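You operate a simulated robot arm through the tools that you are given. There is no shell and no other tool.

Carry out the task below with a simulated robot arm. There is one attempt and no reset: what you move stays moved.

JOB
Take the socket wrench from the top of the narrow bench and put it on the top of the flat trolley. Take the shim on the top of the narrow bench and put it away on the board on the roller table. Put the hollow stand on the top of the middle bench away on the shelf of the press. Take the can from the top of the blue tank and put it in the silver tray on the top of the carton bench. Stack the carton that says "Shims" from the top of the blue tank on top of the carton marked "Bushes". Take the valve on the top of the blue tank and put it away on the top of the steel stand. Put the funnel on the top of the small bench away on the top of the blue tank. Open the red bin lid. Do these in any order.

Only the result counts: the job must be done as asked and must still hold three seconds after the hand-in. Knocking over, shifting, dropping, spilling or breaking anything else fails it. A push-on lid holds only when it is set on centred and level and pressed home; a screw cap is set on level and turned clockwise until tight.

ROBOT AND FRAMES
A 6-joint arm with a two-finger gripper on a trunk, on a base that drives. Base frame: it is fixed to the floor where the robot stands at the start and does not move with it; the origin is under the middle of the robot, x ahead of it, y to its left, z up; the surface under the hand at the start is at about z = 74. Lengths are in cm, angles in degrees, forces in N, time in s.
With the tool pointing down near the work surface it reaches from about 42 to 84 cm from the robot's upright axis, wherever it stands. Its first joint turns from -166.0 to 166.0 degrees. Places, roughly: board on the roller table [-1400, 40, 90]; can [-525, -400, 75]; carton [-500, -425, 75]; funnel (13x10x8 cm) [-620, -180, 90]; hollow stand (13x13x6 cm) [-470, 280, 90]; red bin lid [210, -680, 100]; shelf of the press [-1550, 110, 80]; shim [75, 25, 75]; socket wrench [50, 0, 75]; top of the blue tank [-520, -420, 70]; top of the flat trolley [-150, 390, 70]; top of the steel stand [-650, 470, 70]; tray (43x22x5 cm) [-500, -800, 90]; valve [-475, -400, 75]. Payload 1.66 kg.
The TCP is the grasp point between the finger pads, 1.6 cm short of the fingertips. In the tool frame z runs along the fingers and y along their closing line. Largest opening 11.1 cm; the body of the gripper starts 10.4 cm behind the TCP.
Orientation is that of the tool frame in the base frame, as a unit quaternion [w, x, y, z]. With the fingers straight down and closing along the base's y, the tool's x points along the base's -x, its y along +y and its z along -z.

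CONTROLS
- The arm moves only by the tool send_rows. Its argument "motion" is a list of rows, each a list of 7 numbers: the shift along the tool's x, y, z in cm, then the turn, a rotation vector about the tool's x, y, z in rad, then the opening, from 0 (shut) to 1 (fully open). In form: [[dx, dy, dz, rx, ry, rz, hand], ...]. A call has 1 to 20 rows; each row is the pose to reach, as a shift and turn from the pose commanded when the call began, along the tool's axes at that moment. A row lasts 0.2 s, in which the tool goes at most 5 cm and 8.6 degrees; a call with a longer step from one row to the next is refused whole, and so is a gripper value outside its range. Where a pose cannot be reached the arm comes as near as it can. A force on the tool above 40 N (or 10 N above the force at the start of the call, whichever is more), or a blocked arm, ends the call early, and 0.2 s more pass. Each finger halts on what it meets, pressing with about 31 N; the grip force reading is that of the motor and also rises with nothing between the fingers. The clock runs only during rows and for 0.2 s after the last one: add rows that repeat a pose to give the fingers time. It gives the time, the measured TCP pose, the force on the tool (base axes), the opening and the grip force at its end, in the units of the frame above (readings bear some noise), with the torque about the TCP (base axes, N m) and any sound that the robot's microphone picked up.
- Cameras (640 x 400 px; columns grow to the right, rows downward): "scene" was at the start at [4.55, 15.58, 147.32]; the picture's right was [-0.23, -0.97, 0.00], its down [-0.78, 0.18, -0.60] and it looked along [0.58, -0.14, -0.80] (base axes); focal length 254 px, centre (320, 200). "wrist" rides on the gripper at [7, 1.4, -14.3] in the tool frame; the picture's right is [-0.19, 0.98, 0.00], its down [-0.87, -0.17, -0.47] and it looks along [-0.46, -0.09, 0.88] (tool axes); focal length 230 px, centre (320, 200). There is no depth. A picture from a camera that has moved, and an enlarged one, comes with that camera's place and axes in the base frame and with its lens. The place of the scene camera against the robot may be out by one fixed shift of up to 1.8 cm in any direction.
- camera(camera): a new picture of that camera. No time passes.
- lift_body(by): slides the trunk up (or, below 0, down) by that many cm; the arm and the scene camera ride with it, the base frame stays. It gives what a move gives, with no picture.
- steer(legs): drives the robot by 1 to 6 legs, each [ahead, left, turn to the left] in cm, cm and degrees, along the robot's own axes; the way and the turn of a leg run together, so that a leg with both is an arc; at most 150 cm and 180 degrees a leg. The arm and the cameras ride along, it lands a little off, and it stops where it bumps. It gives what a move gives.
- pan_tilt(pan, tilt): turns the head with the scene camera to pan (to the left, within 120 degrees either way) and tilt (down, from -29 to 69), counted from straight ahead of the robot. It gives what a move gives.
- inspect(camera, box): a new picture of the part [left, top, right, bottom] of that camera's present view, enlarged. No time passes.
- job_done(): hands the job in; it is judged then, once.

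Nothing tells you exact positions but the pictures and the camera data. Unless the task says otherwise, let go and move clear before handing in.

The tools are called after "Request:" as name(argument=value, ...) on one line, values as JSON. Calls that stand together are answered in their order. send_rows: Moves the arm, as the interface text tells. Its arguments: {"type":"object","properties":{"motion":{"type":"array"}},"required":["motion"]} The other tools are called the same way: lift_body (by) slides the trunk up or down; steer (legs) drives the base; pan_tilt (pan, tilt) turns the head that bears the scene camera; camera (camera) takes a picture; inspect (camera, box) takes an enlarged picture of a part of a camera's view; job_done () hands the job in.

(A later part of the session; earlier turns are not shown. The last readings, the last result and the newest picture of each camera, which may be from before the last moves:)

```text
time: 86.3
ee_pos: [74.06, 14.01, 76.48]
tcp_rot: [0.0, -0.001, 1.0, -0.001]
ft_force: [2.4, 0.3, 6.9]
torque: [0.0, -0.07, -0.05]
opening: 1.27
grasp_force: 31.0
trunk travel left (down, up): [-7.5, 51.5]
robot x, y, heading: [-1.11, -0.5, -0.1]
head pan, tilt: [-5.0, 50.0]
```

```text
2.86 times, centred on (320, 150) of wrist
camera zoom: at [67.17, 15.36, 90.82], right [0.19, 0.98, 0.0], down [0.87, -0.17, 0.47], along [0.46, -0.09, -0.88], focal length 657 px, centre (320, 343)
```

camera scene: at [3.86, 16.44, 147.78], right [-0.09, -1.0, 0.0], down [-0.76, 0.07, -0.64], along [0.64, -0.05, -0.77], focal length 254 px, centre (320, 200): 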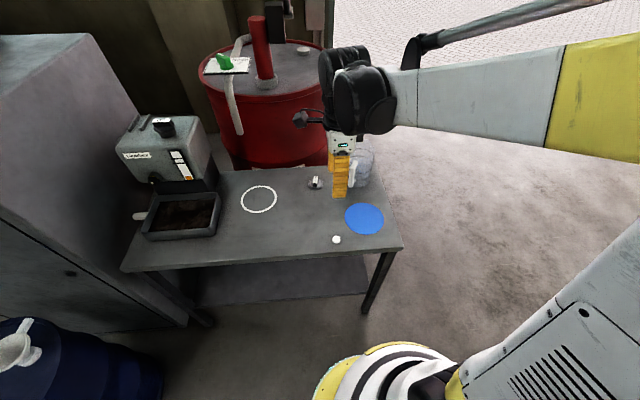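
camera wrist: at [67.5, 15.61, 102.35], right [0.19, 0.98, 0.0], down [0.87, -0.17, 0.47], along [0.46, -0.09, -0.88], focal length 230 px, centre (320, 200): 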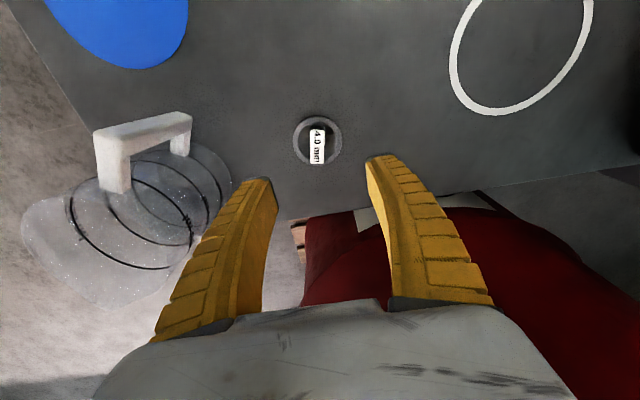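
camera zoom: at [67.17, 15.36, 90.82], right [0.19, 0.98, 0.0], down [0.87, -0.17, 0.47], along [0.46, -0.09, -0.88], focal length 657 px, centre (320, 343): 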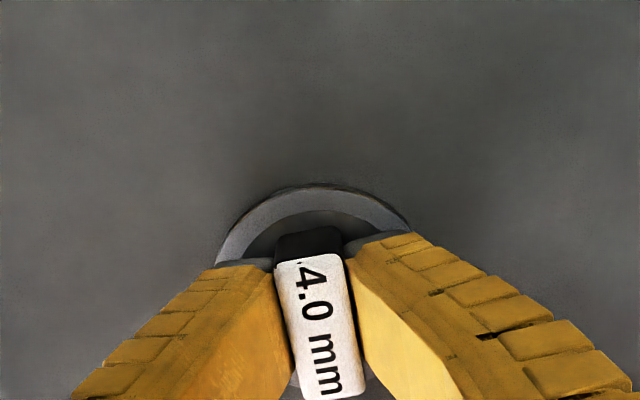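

The handle is gripped, so I'll lift it and retract to a carrying pose.

Request:
send_rows(motion=[[0, 0, -1, 0, 0, 0, 0], [0, 0, -3, 0, 0, 0, 0], [0, 0, -7, 0, 0, 0, 0], [0, 0, -12, 0, 0, 0, 0], [0, 0, -17, 0, 0, 0, 0], [0, 0, -22, 0, 0, 0, 0], [0, 0, -25, 0, 0, 0, 0], [5, 0, -25, 0, 0, 0, 0], [10, 0, -25, 0, 0, 0, 0], [15, 0, -25, 0, 0, 0, 0], [20, 0, -25, 0, 0, 0, 0], [25, 0, -25, 0, 0, 0, 0], [25, 0, -25, 0, 0, 0, 0]])

Request:
camera(camera="scene")

Request:
camera(camera="wrist")

```text
time: 89.1
ee_pos: [49.31, 14.09, 101.56]
tcp_rot: [0.001, -0.001, 1.0, 0.0]
ft_force: [-0.4, -0.2, -2.0]
torque: [-0.01, -0.04, -0.01]
opening: 0.99
grasp_force: 31.0
trunk travel left (down, up): [-7.5, 51.5]
robot x, y, heading: [-1.41, -0.41, 0.2]
head pan, tilt: [-5.0, 50.0]
```

```text
taken
camera scene: at [3.84, 16.44, 147.77], right [-0.09, -1.0, 0.0], down [-0.76, 0.07, -0.64], along [0.64, -0.05, -0.77], focal length 254 px, centre (320, 200)
```

scene: 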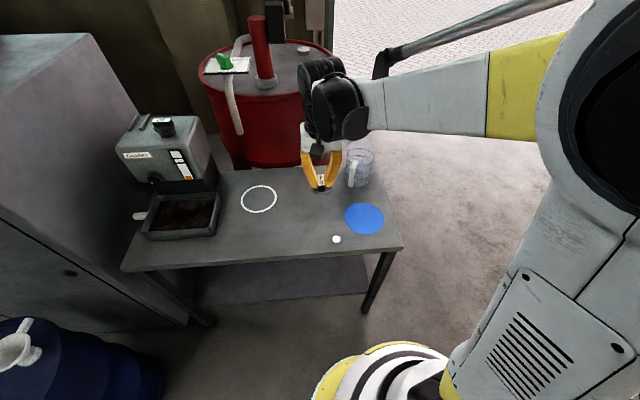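

```text
taken
camera wrist: at [42.2, 15.43, 115.92], right [0.19, 0.98, 0.0], down [0.87, -0.17, 0.47], along [0.46, -0.09, -0.88], focal length 230 px, centre (320, 200)
```

wrist: 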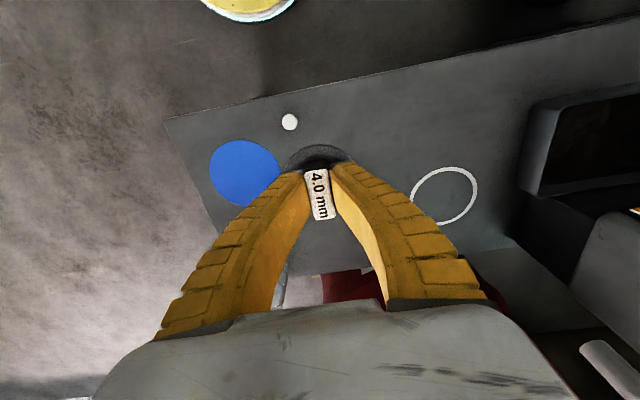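

The shim is held firmly. I'll back away, turn around and look toward the far end where the roller table should be.

Request:
steer(legs=[[-80, 0, 0], [0, 0, 180]])

Request:
pan_tilt(pan=0, tilt=8)

Request:
camera(camera="scene")

Request:
inspect(camera="scene", box=[160, 100, 480, 300])

```text
time: 100.7
ee_pos: [-130.54, -14.34, 101.5]
tcp_rot: [0.0, 1.0, -0.003, -0.001]
ft_force: [0.4, 0.3, -1.7]
torque: [0.02, 0.0, -0.01]
opening: 1.02
grasp_force: 31.2
trunk travel left (down, up): [-7.5, 51.5]
robot x, y, heading: [-79.76, -0.12, 179.5]
head pan, tilt: [-5.0, 50.0]
```

```text
time: 101.8
ee_pos: [-130.57, -14.34, 101.5]
tcp_rot: [0.0, 1.0, -0.002, 0.0]
ft_force: [-0.2, -0.2, -1.3]
torque: [-0.01, 0.0, 0.01]
opening: 1.02
grasp_force: 30.8
trunk travel left (down, up): [-7.5, 51.5]
robot x, y, heading: [-80.02, -0.21, 179.6]
head pan, tilt: [0.0, 8.0]
```

```text
taken
camera scene: at [-87.95, -21.17, 154.27], right [0.01, 1.0, 0.0], down [0.14, 0.0, -0.99], along [-0.99, 0.01, -0.14], focal length 254 px, centre (320, 200)
```

scene: 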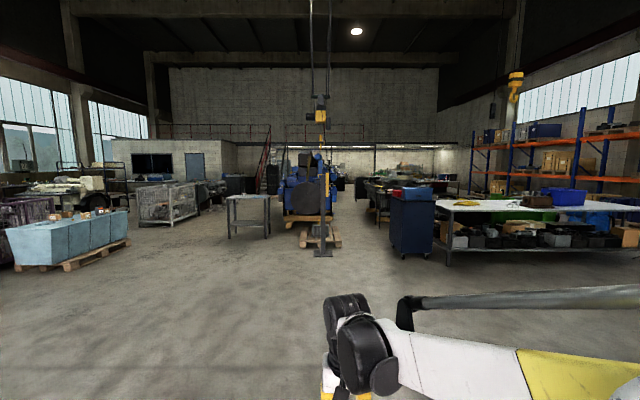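

```text
2.00 times, centred on (320, 200) of scene
camera zoom: at [-87.95, -21.17, 154.27], right [0.01, 1.0, 0.0], down [0.14, 0.0, -0.99], along [-0.99, 0.01, -0.14], focal length 508 px, centre (320, 200)
```

zoom: 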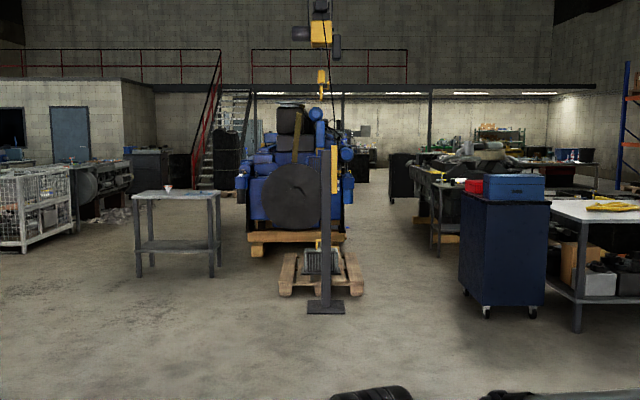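

I see a crane pole near (−518, −12) with a pallet, the blue engine behind it and a blue cabinet near (−494, 100–190). The gap between them around y≈60 leads to the back. I'll drive to its mouth and look again.

Request:
steer(legs=[[0, -62, 0.4], [150, 0, 0], [120, 0, 0]])

Request:
pan_tilt(pan=0, tilt=20)

Request:
camera(camera="scene")

```text
time: 117.8
ee_pos: [-397.03, 41.31, 101.51]
tcp_rot: [0.0, 1.0, 0.01, 0.001]
ft_force: [-0.3, -0.3, -0.9]
torque: [0.02, -0.03, 0.0]
opening: 1.04
grasp_force: 30.8
trunk travel left (down, up): [-7.5, 51.5]
robot x, y, heading: [-346.81, 56.57, -178.8]
head pan, tilt: [0.0, 8.0]
```

```text
time: 118.5
ee_pos: [-396.9, 41.28, 101.61]
tcp_rot: [0.0, 1.0, 0.011, 0.001]
ft_force: [0.5, 0.0, -1.9]
torque: [0.01, 0.01, 0.02]
opening: 1.02
grasp_force: 30.8
trunk travel left (down, up): [-7.5, 51.5]
robot x, y, heading: [-346.75, 56.07, -179.0]
head pan, tilt: [0.0, 20.0]
```

```text
taken
camera scene: at [-354.31, 35.59, 152.34], right [-0.02, 1.0, 0.0], down [0.34, 0.01, -0.94], along [-0.94, -0.02, -0.34], focal length 254 px, centre (320, 200)
```

scene: 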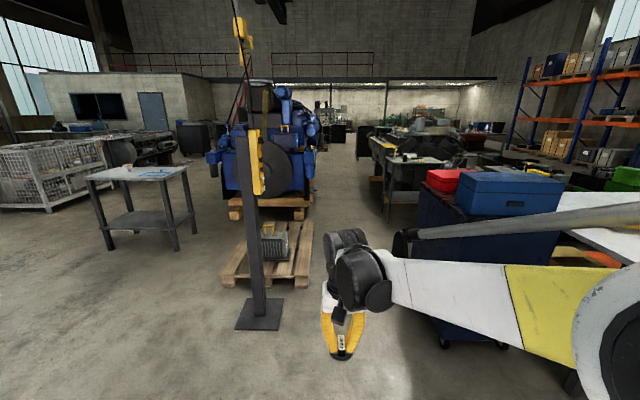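

The passage runs between y≈21 (pallet) and y≈112 (cabinet), so I'll centre on y≈66 and go through.

Request:
steer(legs=[[0, -10, -1.0], [150, 0, 0], [120, 0, 0]])

Request:
camera(camera="scene")

```text
time: 132.5
ee_pos: [-669.17, 47.72, 101.68]
tcp_rot: [-0.001, 1.0, 0.015, 0.001]
ft_force: [0.4, -0.4, -1.2]
torque: [0.01, -0.03, 0.0]
opening: 1.02
grasp_force: 31.0
trunk travel left (down, up): [-7.5, 51.5]
robot x, y, heading: [-619.01, 63.32, -178.0]
head pan, tilt: [0.0, 20.0]
```

```text
taken
camera scene: at [-626.5, 42.42, 152.33], right [-0.03, 1.0, 0.0], down [0.34, 0.01, -0.94], along [-0.94, -0.03, -0.34], focal length 254 px, centre (320, 200)
```

scene: 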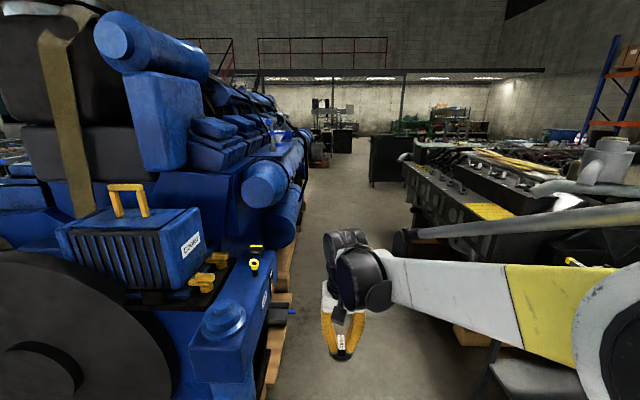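

The corridor stays clear between the engine (y≲25) and the bench on the right (y≳125). I'll straighten up and continue down it.

Request:
steer(legs=[[0, -8, -2.2], [150, 0, 0], [150, 0, 0]])

Request:
camera(camera="scene")

```text
time: 147.6
ee_pos: [-969.98, 73.98, 101.58]
tcp_rot: [-0.001, 0.999, -0.033, 0.0]
ft_force: [-0.3, 0.3, -0.9]
torque: [0.01, 0.0, 0.01]
opening: 1.01
grasp_force: 31.6
trunk travel left (down, up): [-7.5, 51.5]
robot x, y, heading: [-918.87, 84.74, 176.3]
head pan, tilt: [0.0, 20.0]
```

```text
taken
camera scene: at [-927.94, 64.55, 152.33], right [0.07, 1.0, 0.0], down [0.34, -0.02, -0.94], along [-0.94, 0.06, -0.34], focal length 254 px, centre (320, 200)
```

scene: 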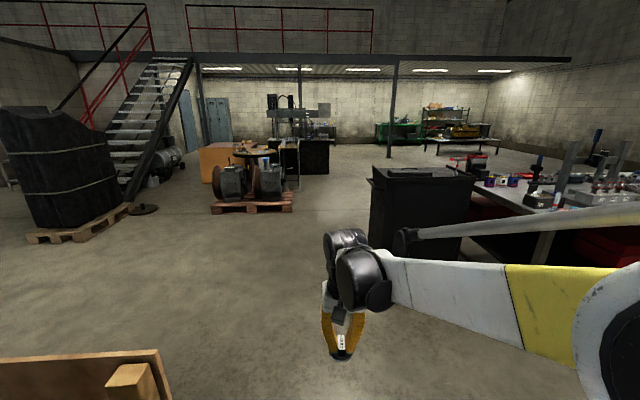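

Request:
inspect(camera="scene", box=[180, 80, 380, 230])

Request:
inspect(camera="scene", box=[360, 80, 560, 230])

```text
2.67 times, centred on (280, 155) of scene
camera zoom: at [-927.94, 64.55, 152.33], right [0.07, 1.0, 0.0], down [0.34, -0.02, -0.94], along [-0.94, 0.06, -0.34], focal length 677 px, centre (427, 320)
```

zoom: 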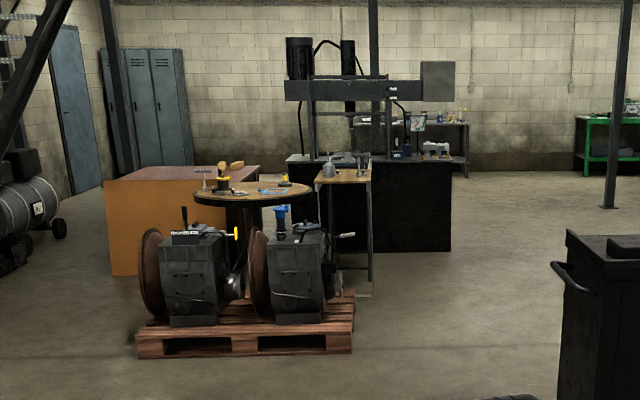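

```text
2.67 times, centred on (460, 155) of scene
camera zoom: at [-927.94, 64.55, 152.33], right [0.07, 1.0, 0.0], down [0.34, -0.02, -0.94], along [-0.94, 0.06, -0.34], focal length 677 px, centre (-53, 320)
```

zoom: 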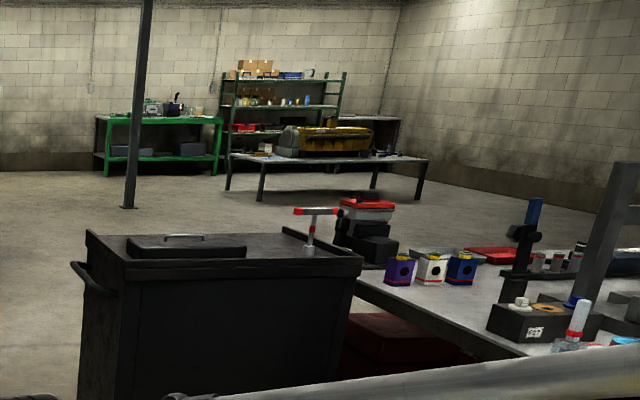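

The press stands at the back, and the narrow wooden-topped stand in front of it, at about (−1390, 40), should be the roller table. I'll drive closer.

Request:
steer(legs=[[150, 0, 0], [100, 0, 0]])

Request:
camera(camera="scene")

Request:
inspect(camera="scene", box=[180, 80, 400, 240])

```text
time: 159.7
ee_pos: [-1218.36, 92.71, 101.46]
tcp_rot: [0.001, 0.999, -0.039, 0.001]
ft_force: [0.2, -0.3, -1.5]
torque: [-0.01, -0.02, 0.03]
opening: 1.0
grasp_force: 31.4
trunk travel left (down, up): [-7.5, 51.5]
robot x, y, heading: [-1167.16, 102.36, 175.6]
head pan, tilt: [0.0, 20.0]
```

```text
taken
camera scene: at [-1176.53, 82.59, 152.33], right [0.08, 1.0, 0.0], down [0.34, -0.03, -0.94], along [-0.94, 0.07, -0.34], focal length 254 px, centre (320, 200)
```

scene: 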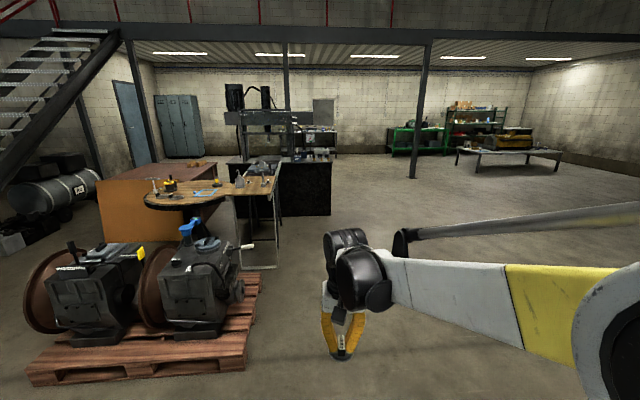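

```text
2.50 times, centred on (290, 160) of scene
camera zoom: at [-1176.53, 82.59, 152.33], right [0.08, 1.0, 0.0], down [0.34, -0.03, -0.94], along [-0.94, 0.07, -0.34], focal length 634 px, centre (395, 300)
```

zoom: 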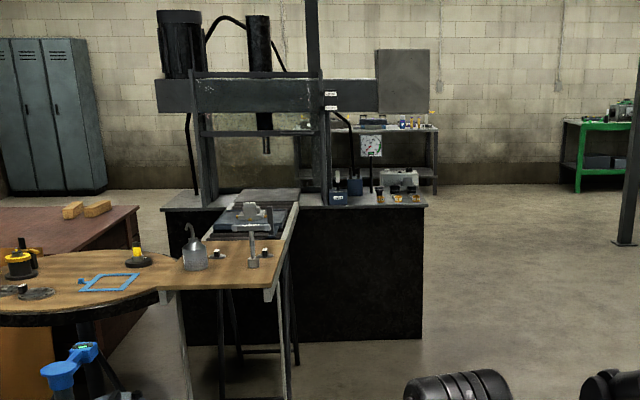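

The roller table has a wooden board with parts on it and leads into the press. I'll come round to its open side at y≈120 and face it.

Request:
steer(legs=[[150, 0, 0], [72, 0, 0], [0, 0, 94.4]])

Request:
pan_tilt(pan=0, tilt=40)

Request:
camera(camera="scene")

```text
time: 174.8
ee_pos: [-1374.61, 70.39, 101.59]
tcp_rot: [0.0, 0.695, 0.719, 0.0]
ft_force: [-0.6, 0.0, -1.2]
torque: [-0.01, 0.0, -0.01]
opening: 1.0
grasp_force: 30.9
trunk travel left (down, up): [-7.5, 51.5]
robot x, y, heading: [-1390.63, 120.36, -88.0]
head pan, tilt: [0.0, 20.0]
```

```text
time: 175.7
ee_pos: [-1374.74, 70.22, 101.61]
tcp_rot: [0.0, 0.695, 0.719, 0.0]
ft_force: [0.0, 0.4, -1.6]
torque: [0.03, 0.01, -0.01]
opening: 0.99
grasp_force: 30.7
trunk travel left (down, up): [-7.5, 51.5]
robot x, y, heading: [-1390.49, 120.27, -88.2]
head pan, tilt: [0.0, 40.0]
```

```text
taken
camera scene: at [-1371.89, 112.64, 149.19], right [-1.0, -0.03, 0.0], down [-0.02, 0.64, -0.77], along [0.03, -0.77, -0.64], focal length 254 px, centre (320, 200)
```

scene: 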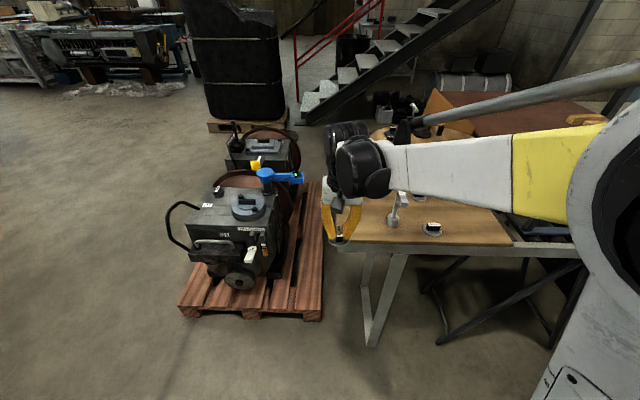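

Request:
inspect(camera="scene", box=[320, 100, 580, 270])

Request:
pan_tilt(pan=-40, tilt=45)

Request:
camera(camera="scene")

Request:
camera(camera="wrist")

```text
2.35 times, centred on (450, 185) of scene
camera zoom: at [-1371.89, 112.64, 149.19], right [-1.0, -0.03, 0.0], down [-0.02, 0.64, -0.77], along [0.03, -0.77, -0.64], focal length 597 px, centre (14, 235)
```

zoom: 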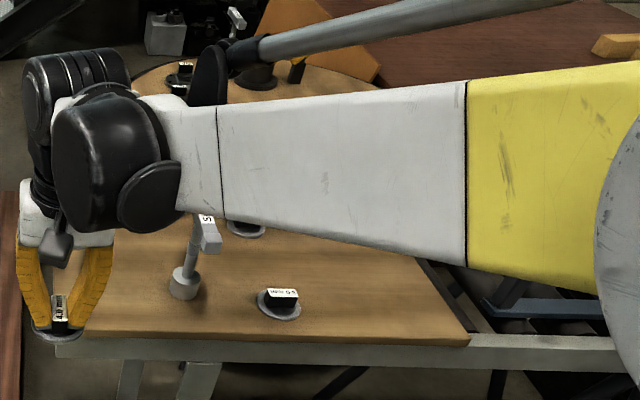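

```text
time: 176.8
ee_pos: [-1374.65, 70.33, 101.6]
tcp_rot: [0.0, 0.695, 0.719, 0.0]
ft_force: [0.8, 0.5, -2.0]
torque: [0.02, 0.0, 0.03]
opening: 1.01
grasp_force: 30.3
trunk travel left (down, up): [-7.5, 51.5]
robot x, y, heading: [-1390.52, 120.31, -88.1]
head pan, tilt: [-40.0, 45.0]
```

```text
taken
camera scene: at [-1377.19, 114.73, 148.46], right [-0.79, 0.62, 0.0], down [0.44, 0.56, -0.71], along [-0.44, -0.56, -0.71], focal length 254 px, centre (320, 200)
```

scene: 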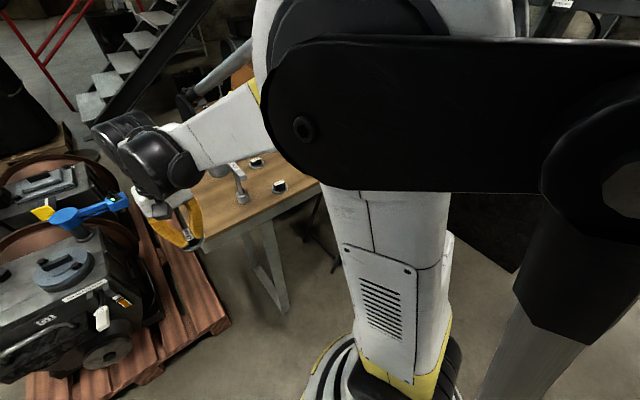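

```text
taken
camera wrist: at [-1373.57, 77.32, 115.91], right [0.99, -0.16, 0.0], down [-0.14, -0.87, 0.47], along [-0.07, -0.47, -0.88], focal length 230 px, centre (320, 200)
```

wrist: 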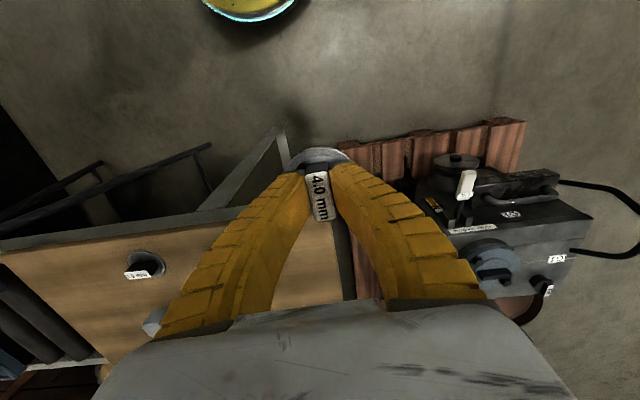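

The board carries other tagged shims and an upright T-wrench. I'll raise the trunk for clearance and a better view, then shift sideways so the board is in front.

Request:
lift_body(by=25)

Request:
steer(legs=[[0, -38, -2]])

Request:
pan_tilt(pan=0, tilt=52)

Request:
camera(camera="scene")

Request:
camera(camera="wrist")

```text
time: 179.3
ee_pos: [-1374.68, 70.31, 126.64]
tcp_rot: [0.0, 0.695, 0.719, 0.0]
ft_force: [-0.3, 0.0, -1.5]
torque: [0.04, -0.01, -0.01]
opening: 1.0
grasp_force: 30.9
trunk travel left (down, up): [-32.5, 26.5]
robot x, y, heading: [-1391.01, 120.13, -88.1]
head pan, tilt: [-40.0, 45.0]
```

```text
time: 181.7
ee_pos: [-1414.8, 69.06, 126.65]
tcp_rot: [0.0, 0.71, 0.704, 0.0]
ft_force: [-0.2, -0.3, -1.2]
torque: [0.0, -0.01, -0.02]
opening: 1.01
grasp_force: 31.1
trunk travel left (down, up): [-32.5, 26.5]
robot x, y, heading: [-1428.38, 119.47, -90.5]
head pan, tilt: [-40.0, 45.0]
```

```text
time: 182.8
ee_pos: [-1414.75, 69.15, 126.51]
tcp_rot: [0.0, 0.71, 0.704, 0.0]
ft_force: [0.1, -0.4, -1.2]
torque: [0.02, -0.02, 0.01]
opening: 0.98
grasp_force: 31.2
trunk travel left (down, up): [-32.5, 26.5]
robot x, y, heading: [-1428.58, 119.88, -90.5]
head pan, tilt: [0.0, 52.0]
```

```text
taken
camera scene: at [-1410.2, 112.33, 172.51], right [-1.0, 0.01, 0.0], down [0.01, 0.79, -0.62], along [0.0, -0.62, -0.79], focal length 254 px, centre (320, 200)
```

scene: 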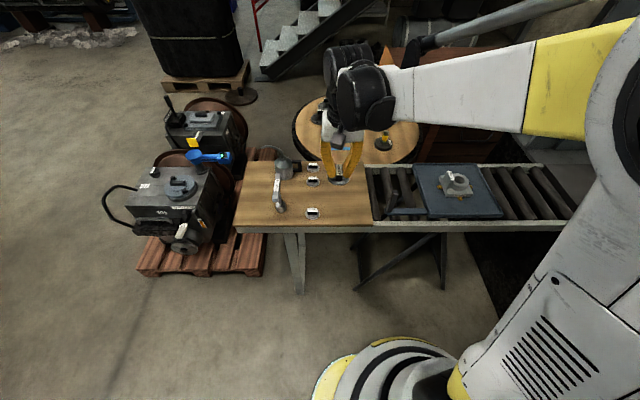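

```text
taken
camera wrist: at [-1413.36, 76.15, 140.91], right [0.98, -0.2, 0.0], down [-0.17, -0.86, 0.47], along [-0.09, -0.46, -0.88], focal length 230 px, centre (320, 200)
```

wrist: 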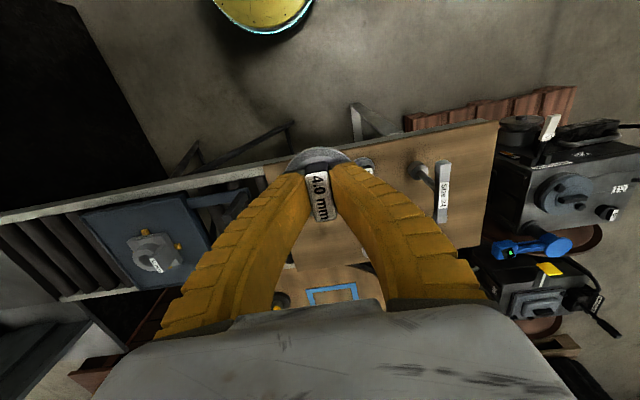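

Request:
inspect(camera="scene", box=[230, 140, 390, 240])

Request:
inspect(camera="scene", box=[290, 150, 340, 225])

Request:
inspect(camera="scene", box=[400, 150, 500, 225])

```text
4.00 times, centred on (310, 190) of scene
camera zoom: at [-1410.2, 112.33, 172.51], right [-1.0, 0.01, 0.0], down [0.01, 0.79, -0.62], along [0.0, -0.62, -0.79], focal length 1015 px, centre (360, 240)
```

zoom: 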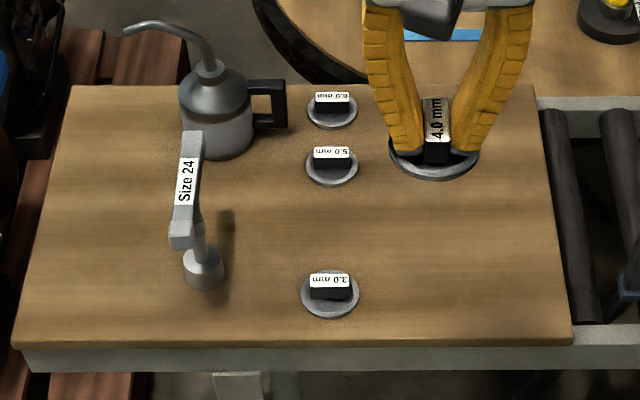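

```text
5.33 times, centred on (315, 188) of scene
camera zoom: at [-1410.2, 112.33, 172.51], right [-1.0, 0.01, 0.0], down [0.01, 0.79, -0.62], along [0.0, -0.62, -0.79], focal length 1353 px, centre (347, 267)
```

zoom: 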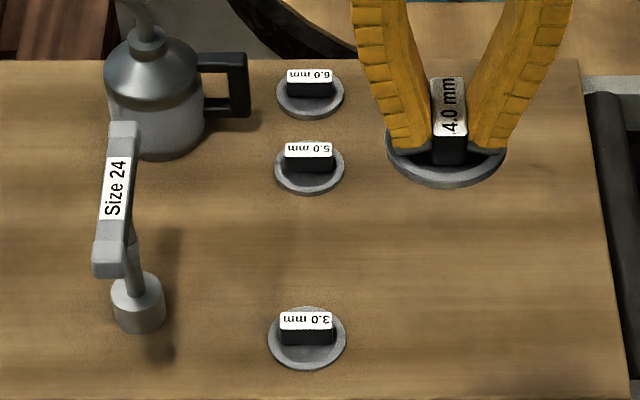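

```text
5.33 times, centred on (450, 188) of scene
camera zoom: at [-1410.2, 112.33, 172.51], right [-1.0, 0.01, 0.0], down [0.01, 0.79, -0.62], along [0.0, -0.62, -0.79], focal length 1353 px, centre (-373, 267)
```

zoom: 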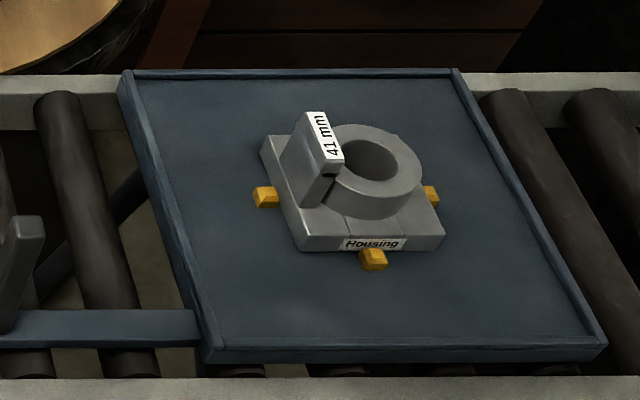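

The board holds 3.0, 5.0 and 6.0 mm shims in a row with an evident gap for the 4.0 between 3.0 and 5.0. I'll turn the held shim by −90° so its label matches the row, then re-measure with the wrist camera.

Request:
send_rows(motion=[[0, 0, 0, 0, 0, -0.14, 0], [0, 0, 0, 0, 0, -0.28, 0], [0, 0, 0, 0, 0, -0.42, 0], [0, 0, 0, 0, 0, -0.56, 0], [0, 0, 0, 0, 0, -0.7, 0], [0, 0, 0, 0, 0, -0.84, 0], [0, 0, 0, 0, 0, -0.98, 0], [0, 0, 0, 0, 0, -1.12, 0], [0, 0, 0, 0, 0, -1.26, 0], [0, 0, 0, 0, 0, -1.4, 0], [0, 0, 0, 0, 0, -1.54, 0], [0, 0, 0, 0, 0, -1.562, 0], [0, 0, 0, 0, 0, -1.562, 0]])

Request:
camera(camera="wrist")

Request:
camera(camera="scene")

```text
time: 185.6
ee_pos: [-1414.67, 69.16, 126.52]
tcp_rot: [0.001, 0.007, 1.0, 0.0]
ft_force: [-0.5, 0.6, -1.6]
torque: [0.04, 0.02, 0.02]
opening: 1.04
grasp_force: 30.9
trunk travel left (down, up): [-32.5, 26.5]
robot x, y, heading: [-1428.68, 120.21, -90.2]
head pan, tilt: [0.0, 52.0]
```

```text
taken
camera wrist: at [-1421.73, 70.6, 140.88], right [0.2, 0.98, 0.0], down [0.86, -0.18, 0.47], along [0.46, -0.1, -0.88], focal length 230 px, centre (320, 200)
```

wrist: 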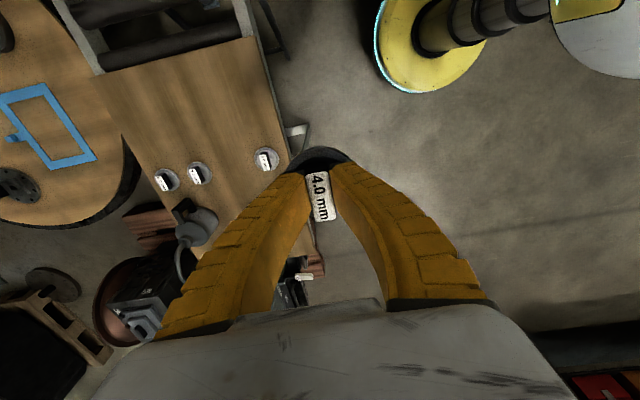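

```text
taken
camera scene: at [-1410.19, 112.34, 172.51], right [-1.0, 0.01, 0.0], down [0.0, 0.79, -0.62], along [0.0, -0.62, -0.79], focal length 254 px, centre (320, 200)
```

scene: 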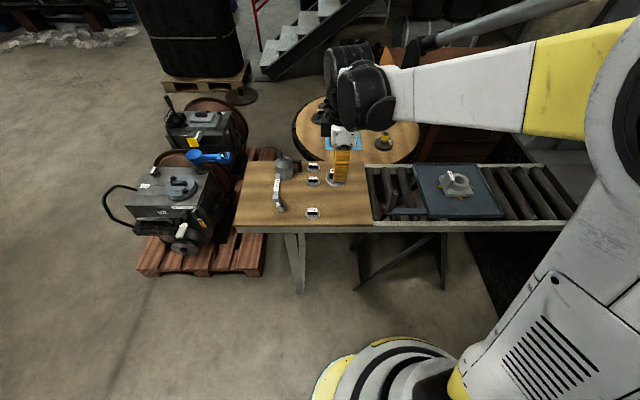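

Request:
inspect(camera="wrist", box=[140, 130, 300, 230])

```text
4.00 times, centred on (220, 180) of wrist
camera zoom: at [-1421.73, 70.6, 140.88], right [0.2, 0.98, 0.0], down [0.86, -0.18, 0.47], along [0.46, -0.1, -0.88], focal length 920 px, centre (720, 280)
```

zoom: 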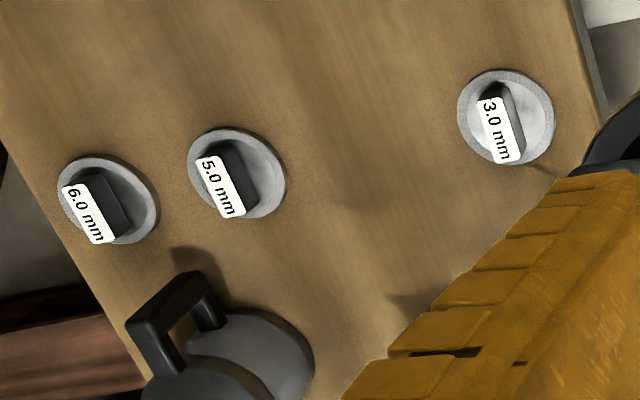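

The gap lies at about (−1408, 47), depending on the board's height. I'll move the shim above the gap, clear of the oil can and T-wrench, and measure again from lower down.

Request:
send_rows(motion=[[-1.4, -4.4, 0, 0, 0, 0, 0], [-2.8, -8.8, 0, 0, 0, 0, 0], [-4.2, -13.2, 0, 0, 0, 0, 0], [-5.6, -17.6, 0, 0, 0, 0, 0], [-7, -22.1, 0, 0, 0, 0, 0], [-7, -22.1, 4, 0, 0, 0, 0], [-7, -22.1, 8, 0, 0, 0, 0], [-7, -22.1, 12, 0, 0, 0, 0], [-7, -22.1, 16, 0, 0, 0, 0], [-7, -22.1, 18.5, 0, 0, 0, 0], [-7, -22.1, 18.5, 0, 0, 0, 0]])

Request:
camera(camera="wrist")

Request:
inspect(camera="scene", box=[230, 120, 390, 240])

```text
time: 188.0
ee_pos: [-1408.12, 46.91, 108.12]
tcp_rot: [0.0, 0.009, 1.0, 0.0]
ft_force: [-0.8, -0.6, -1.3]
torque: [0.03, 0.01, -0.02]
opening: 1.0
grasp_force: 30.5
trunk travel left (down, up): [-32.5, 26.5]
robot x, y, heading: [-1428.24, 119.53, -90.4]
head pan, tilt: [0.0, 52.0]
```

```text
taken
camera wrist: at [-1415.04, 48.43, 122.49], right [0.2, 0.98, 0.0], down [0.86, -0.18, 0.47], along [0.46, -0.1, -0.88], focal length 230 px, centre (320, 200)
```

wrist: 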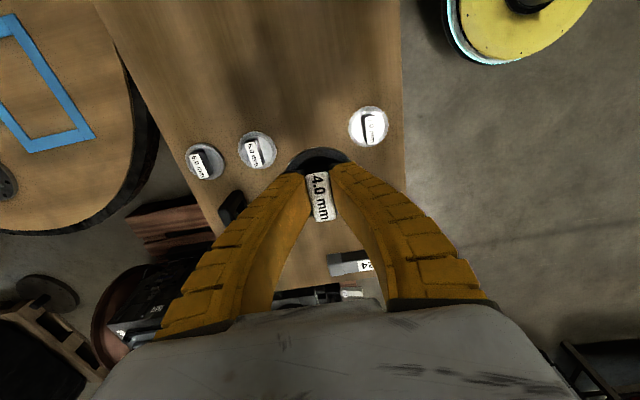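

```text
3.33 times, centred on (310, 180) of scene
camera zoom: at [-1410.2, 112.34, 172.51], right [-1.0, 0.01, 0.0], down [0.0, 0.79, -0.62], along [0.0, -0.62, -0.79], focal length 846 px, centre (353, 267)
```

zoom: 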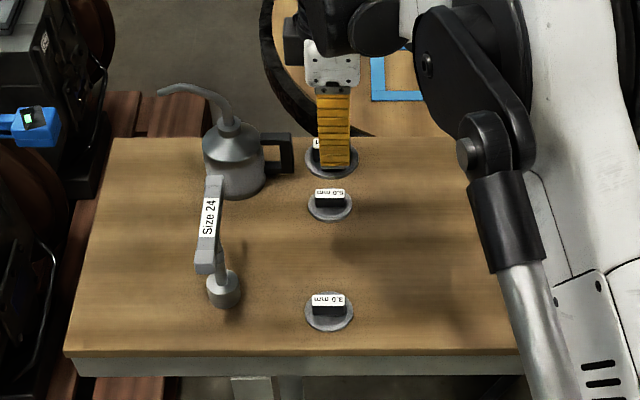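

Request:
inspect(camera="wrist", box=[170, 90, 410, 240])

```text
2.67 times, centred on (290, 165) of wrist
camera zoom: at [-1415.04, 48.43, 122.49], right [0.2, 0.98, 0.0], down [0.86, -0.18, 0.47], along [0.46, -0.1, -0.88], focal length 614 px, centre (400, 293)
```

zoom: 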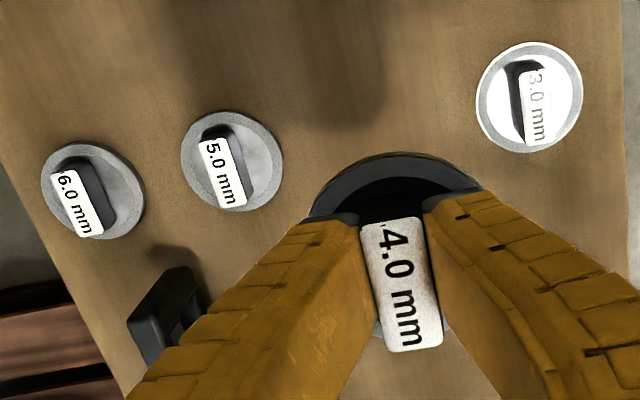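

Parallax puts the board top near z≈87 and the gap centre at about (−1407.3, 45.4). I'll shift over it and descend to z≈93, then check again.

Request:
send_rows(motion=[[-0.83, -1.5, 1, 0, 0, 0, 0], [-0.83, -1.5, 5, 0, 0, 0, 0], [-0.83, -1.5, 9, 0, 0, 0, 0], [-0.83, -1.5, 13, 0, 0, 0, 0], [-0.83, -1.5, 15, 0, 0, 0, 0], [-0.83, -1.5, 15, 0, 0, 0, 0]])

Request:
inspect(camera="wrist", box=[140, 60, 460, 260])

Request:
inspect(camera="scene", box=[250, 140, 390, 240])

```text
time: 189.4
ee_pos: [-1407.41, 45.36, 93.16]
tcp_rot: [0.0, 0.008, 1.0, 0.0]
ft_force: [0.3, -0.2, -2.5]
torque: [-0.03, 0.01, -0.01]
opening: 1.03
grasp_force: 30.8
trunk travel left (down, up): [-32.5, 26.5]
robot x, y, heading: [-1428.14, 119.57, -90.6]
head pan, tilt: [0.0, 52.0]
```

```text
2.00 times, centred on (300, 160) of wrist
camera zoom: at [-1414.32, 46.84, 107.4], right [0.2, 0.98, 0.0], down [0.86, -0.18, 0.47], along [0.46, -0.1, -0.88], focal length 460 px, centre (360, 280)
```

zoom: 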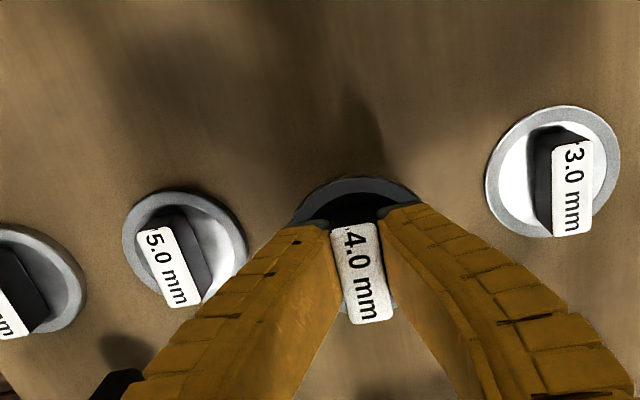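

```text
4.00 times, centred on (320, 190) of scene
camera zoom: at [-1410.2, 112.34, 172.51], right [-1.0, 0.01, 0.0], down [0.0, 0.79, -0.62], along [0.0, -0.62, -0.79], focal length 1015 px, centre (320, 240)
```

zoom: 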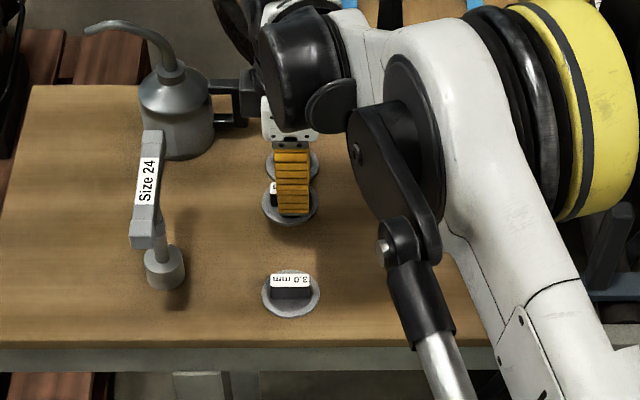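

The readings agree on the gap centre and board height. I'll lower slowly toward contact, expected near TCP z≈89.3.

Request:
send_rows(motion=[[-0.1, 0, 1, 0, 0, 0, 0], [-0.1, 0, 2, 0, 0, 0, 0], [-0.1, 0, 2.8, 0, 0, 0, 0], [-0.1, 0, 3.2, 0, 0, 0, 0], [-0.1, 0, 3.4, 0, 0, 0, 0], [-0.1, 0, 3.4, 0, 0, 0, 0]])

```text
time: 190.8
ee_pos: [-1407.39, 45.78, 90.16]
tcp_rot: [-0.001, 0.008, 1.0, -0.001]
ft_force: [-0.4, -0.8, -1.8]
torque: [0.02, 0.04, 0.02]
opening: 0.99
grasp_force: 30.7
out of reach, approached as far as the arm can: row 4, 5, 6
trunk travel left (down, up): [-32.5, 26.5]
robot x, y, heading: [-1428.58, 119.3, -90.2]
head pan, tilt: [0.0, 52.0]
```

The arm reached its limit with the trunk this high. I'll raise the hand, lower the trunk by 12 cm and approach again.

Request:
send_rows(motion=[[0, 0, -4, 0, 0, 0, 0], [0, 0, -8, 0, 0, 0, 0], [0, 0, -12, 0, 0, 0, 0], [0, 0, -15, 0, 0, 0, 0], [0, 0, -15, 0, 0, 0, 0]])

Request:
lift_body(by=-12)

Request:
inspect(camera="wrist", box=[140, 60, 460, 260])

```text
time: 192.0
ee_pos: [-1407.39, 45.67, 105.1]
tcp_rot: [0.001, 0.008, 1.0, 0.0]
ft_force: [0.4, 0.3, -2.2]
torque: [0.02, 0.02, -0.04]
opening: 1.01
grasp_force: 30.9
trunk travel left (down, up): [-32.5, 26.5]
robot x, y, heading: [-1428.25, 119.74, -90.3]
head pan, tilt: [0.0, 52.0]
```

```text
time: 193.5
ee_pos: [-1407.47, 45.62, 93.04]
tcp_rot: [0.0, 0.007, 1.0, 0.001]
ft_force: [0.7, 0.1, -1.3]
torque: [0.0, -0.01, 0.03]
opening: 0.99
grasp_force: 30.8
trunk travel left (down, up): [-20.5, 38.5]
robot x, y, heading: [-1429.02, 119.38, -90.5]
head pan, tilt: [0.0, 52.0]
```

```text
2.00 times, centred on (300, 160) of wrist
camera zoom: at [-1414.42, 47.18, 107.4], right [0.2, 0.98, 0.0], down [0.86, -0.18, 0.47], along [0.46, -0.1, -0.88], focal length 460 px, centre (360, 280)
```

zoom: 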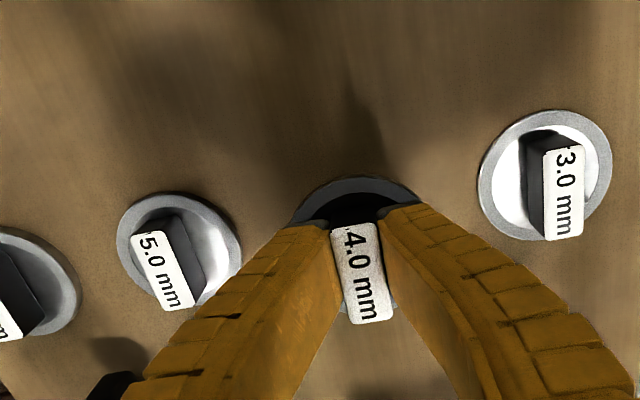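

Request:
send_rows(motion=[[-0.1, -0.2, 1, 0, 0, 0, 0], [-0.15, -0.2, 2, 0, 0, 0, 0], [-0.15, -0.2, 2.8, 0, 0, 0, 0], [-0.15, -0.2, 3.1, 0, 0, 0, 0], [-0.15, -0.2, 3.3, 0, 0, 0, 0], [-0.15, -0.2, 3.3, 0, 0, 0, 0]])

```text
time: 194.9
ee_pos: [-1407.12, 45.66, 89.76]
tcp_rot: [-0.001, 0.008, 1.0, -0.001]
ft_force: [-1.2, 0.2, -1.5]
torque: [-0.02, 0.05, 0.02]
opening: 1.02
grasp_force: 30.8
trunk travel left (down, up): [-20.5, 38.5]
robot x, y, heading: [-1428.41, 119.79, -90.2]
head pan, tilt: [0.0, 52.0]
```

Request:
send_rows(motion=[[0, -0.1, 0.2, 0, 0, 0, 0], [0, -0.2, 0.4, 0, 0, 0, 0], [0, -0.2, 0.5, 0, 0, 0, 0], [0, -0.2, 0.5, 0, 0, 0, 0]])

```text
time: 195.9
ee_pos: [-1407.47, 45.32, 89.26]
tcp_rot: [0.001, 0.008, 1.0, 0.0]
ft_force: [-0.3, -0.2, -2.4]
torque: [-0.01, 0.0, -0.02]
opening: 1.0
grasp_force: 31.1
trunk travel left (down, up): [-20.5, 38.5]
robot x, y, heading: [-1428.39, 119.53, -90.5]
head pan, tilt: [0.0, 52.0]
```

Request:
send_rows(motion=[[0, 0, 0.2, 0, 0, 0, 0], [0, 0, 0.4, 0, 0, 0, 0], [0, 0, 0.4, 0, 0, 0, 0]])

```text
time: 196.7
ee_pos: [-1407.25, 45.29, 88.92]
tcp_rot: [0.0, 0.008, 1.0, -0.002]
ft_force: [0.5, -3.5, 9.2]
torque: [-0.02, -0.35, -0.11]
opening: 1.42
grasp_force: 30.9
trunk travel left (down, up): [-20.5, 38.5]
robot x, y, heading: [-1428.26, 120.03, -90.4]
head pan, tilt: [0.0, 52.0]
```

Contact is felt, so the shim rests on the board. I'll open and rise.

Request:
send_rows(motion=[[0, 0, 0, 0, 0, 0, 0.12], [0, 0, 0, 0, 0, 0, 0.22], [0, 0, 0, 0, 0, 0, 0.32], [0, 0, 0, 0, 0, 0, 0.32], [0, 0, -1, 0, 0, 0, 0.32], [0, 0, -4, 0, 0, 0, 0.32], [0, 0, -8, 0, 0, 0, 0.32], [0, 0, -12, 0, 0, 0, 0.32], [0, 0, -16, 0, 0, 0, 0.32], [0, 0, -16, 0, 0, 0, 0.32]])

Request:
camera(camera="wrist")

Request:
camera(camera="scene")

```text
time: 198.9
ee_pos: [-1407.26, 45.18, 104.74]
tcp_rot: [-0.001, 0.008, 1.0, 0.0]
ft_force: [0.4, -0.1, 0.9]
torque: [-0.01, 0.05, -0.04]
opening: 3.83
grasp_force: 1.7
trunk travel left (down, up): [-20.5, 38.5]
robot x, y, heading: [-1428.98, 119.7, -90.4]
head pan, tilt: [0.0, 52.0]
```

```text
taken
camera wrist: at [-1414.24, 46.65, 119.15], right [0.2, 0.98, 0.0], down [0.86, -0.18, 0.47], along [0.46, -0.1, -0.88], focal length 230 px, centre (320, 200)
```

wrist: 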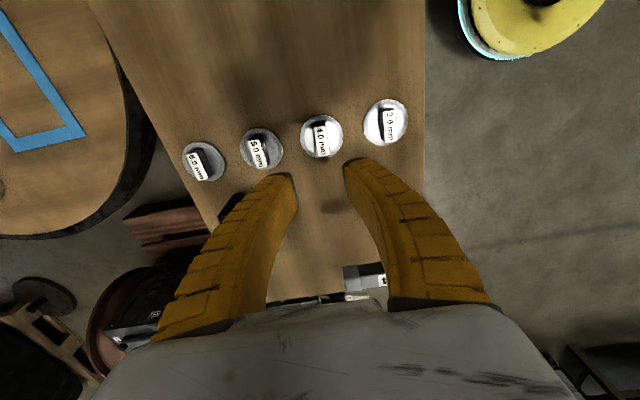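

```text
taken
camera scene: at [-1410.19, 112.33, 160.5], right [-1.0, 0.01, 0.0], down [0.0, 0.79, -0.62], along [0.0, -0.62, -0.79], focal length 254 px, centre (320, 200)
```

scene: 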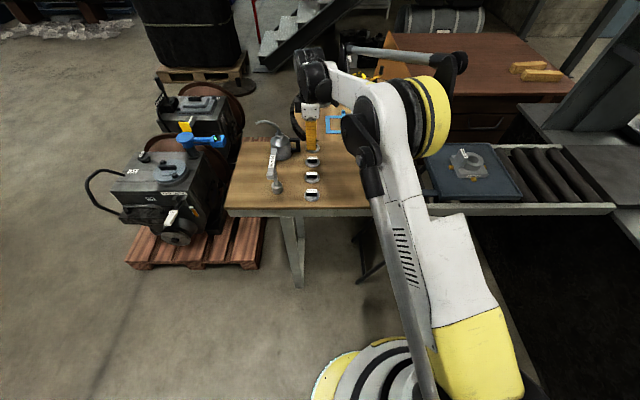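

The four shims now form an even row. Next I'll retract, back away and take a look at the press shelf for the later hollow-stand delivery.

Request:
send_rows(motion=[[0, 0, -4, 0, 0, 0, 0.32], [0, 0, -8, 0, 0, 0, 0.32], [0, 0, -12, 0, 0, 0, 0.32], [0, 4, -12, 0, 0, 0.14, 0.32], [0, 8, -12, 0, 0, 0.28, 0.32], [0, 12, -12, 0, 0, 0.42, 0.32], [0, 16, -12, 0, 0, 0.56, 0.32], [0, 20, -12, 0, 0, 0.7, 0.32], [0, 23, -12, 0, 0, 0.84, 0.32], [0, 23, -12, 0, 0, 0.98, 0.32], [0, 23, -12, 0, 0, 1.12, 0.32], [0, 23, -12, 0, 0, 1.26, 0.32], [0, 23, -12, 0, 0, 1.4, 0.32], [0, 23, -12, 0, 0, 1.562, 0.32], [0, 23, -12, 0, 0, 1.562, 0.32]])

Request:
steer(legs=[[-60, 0, 0], [0, 0, -60]])

Request:
pan_tilt(pan=0, tilt=30)

Request:
camera(camera="scene")

```text
refused: row 14 steps farther than a row can; nothing moved
```

```text
time: 204.9
ee_pos: [-1481.98, 122.41, 104.86]
tcp_rot: [0.0, 0.507, 0.862, 0.001]
ft_force: [-0.4, 1.0, -0.5]
torque: [0.0, -0.04, 0.01]
opening: 3.82
grasp_force: 1.9
trunk travel left (down, up): [-20.5, 38.5]
robot x, y, heading: [-1428.25, 177.86, -150.3]
head pan, tilt: [0.0, 52.0]
```

```text
time: 205.7
ee_pos: [-1482.0, 122.45, 104.71]
tcp_rot: [0.0, 0.507, 0.862, -0.001]
ft_force: [-1.1, -0.7, 0.2]
torque: [0.01, 0.0, 0.01]
opening: 3.8
grasp_force: 2.1
trunk travel left (down, up): [-20.5, 38.5]
robot x, y, heading: [-1428.09, 178.36, -150.2]
head pan, tilt: [0.0, 30.0]
```

```text
taken
camera scene: at [-1425.48, 156.4, 163.72], right [-0.49, 0.87, 0.0], down [0.44, 0.25, -0.87], along [-0.75, -0.43, -0.5], focal length 254 px, centre (320, 200)
```

scene: 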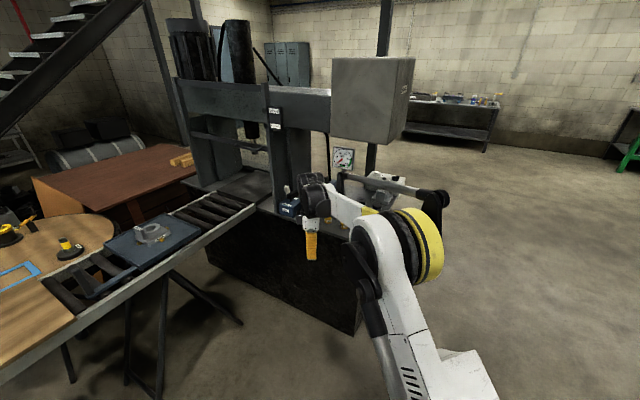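

One row was refused, so the drive went off with the arm still extended. I'll check that nothing on the board was touched before continuing.

Request:
pan_tilt(pan=45, tilt=40)

Request:
camera(camera="scene")

Request:
inspect(camera="scene", box=[160, 130, 420, 300])

```text
time: 206.9
ee_pos: [-1482.08, 122.42, 104.81]
tcp_rot: [0.0, 0.507, 0.862, 0.001]
ft_force: [-0.3, 0.1, -0.3]
torque: [0.03, 0.01, 0.02]
opening: 3.8
grasp_force: 1.7
trunk travel left (down, up): [-20.5, 38.5]
robot x, y, heading: [-1427.97, 177.92, -150.6]
head pan, tilt: [45.0, 40.0]
```

```text
taken
camera scene: at [-1419.88, 152.68, 162.19], right [-0.96, 0.27, 0.0], down [0.17, 0.62, -0.77], along [-0.2, -0.74, -0.64], focal length 254 px, centre (320, 200)
```

scene: 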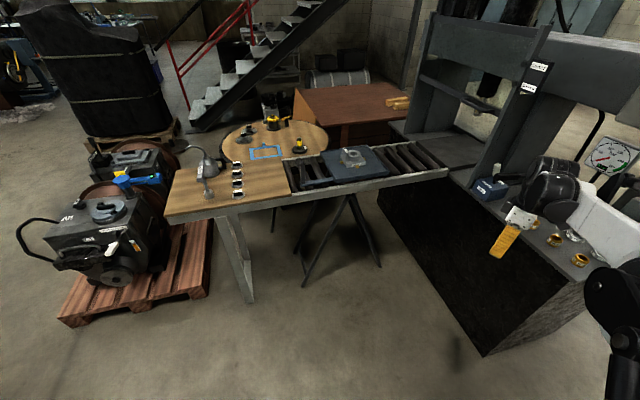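

```text
2.35 times, centred on (290, 215) of scene
camera zoom: at [-1419.88, 152.68, 162.19], right [-0.96, 0.27, 0.0], down [0.17, 0.62, -0.77], along [-0.2, -0.74, -0.64], focal length 597 px, centre (391, 165)
```

zoom: 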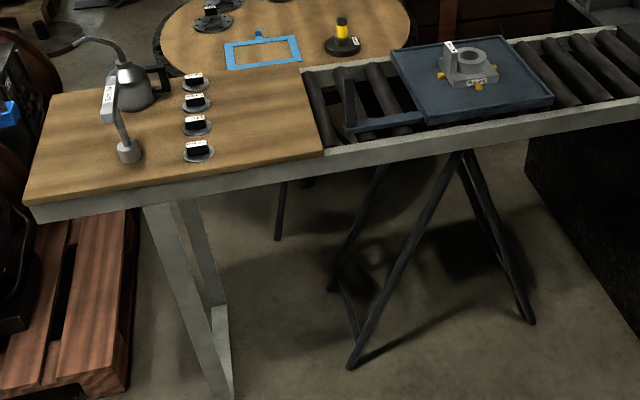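

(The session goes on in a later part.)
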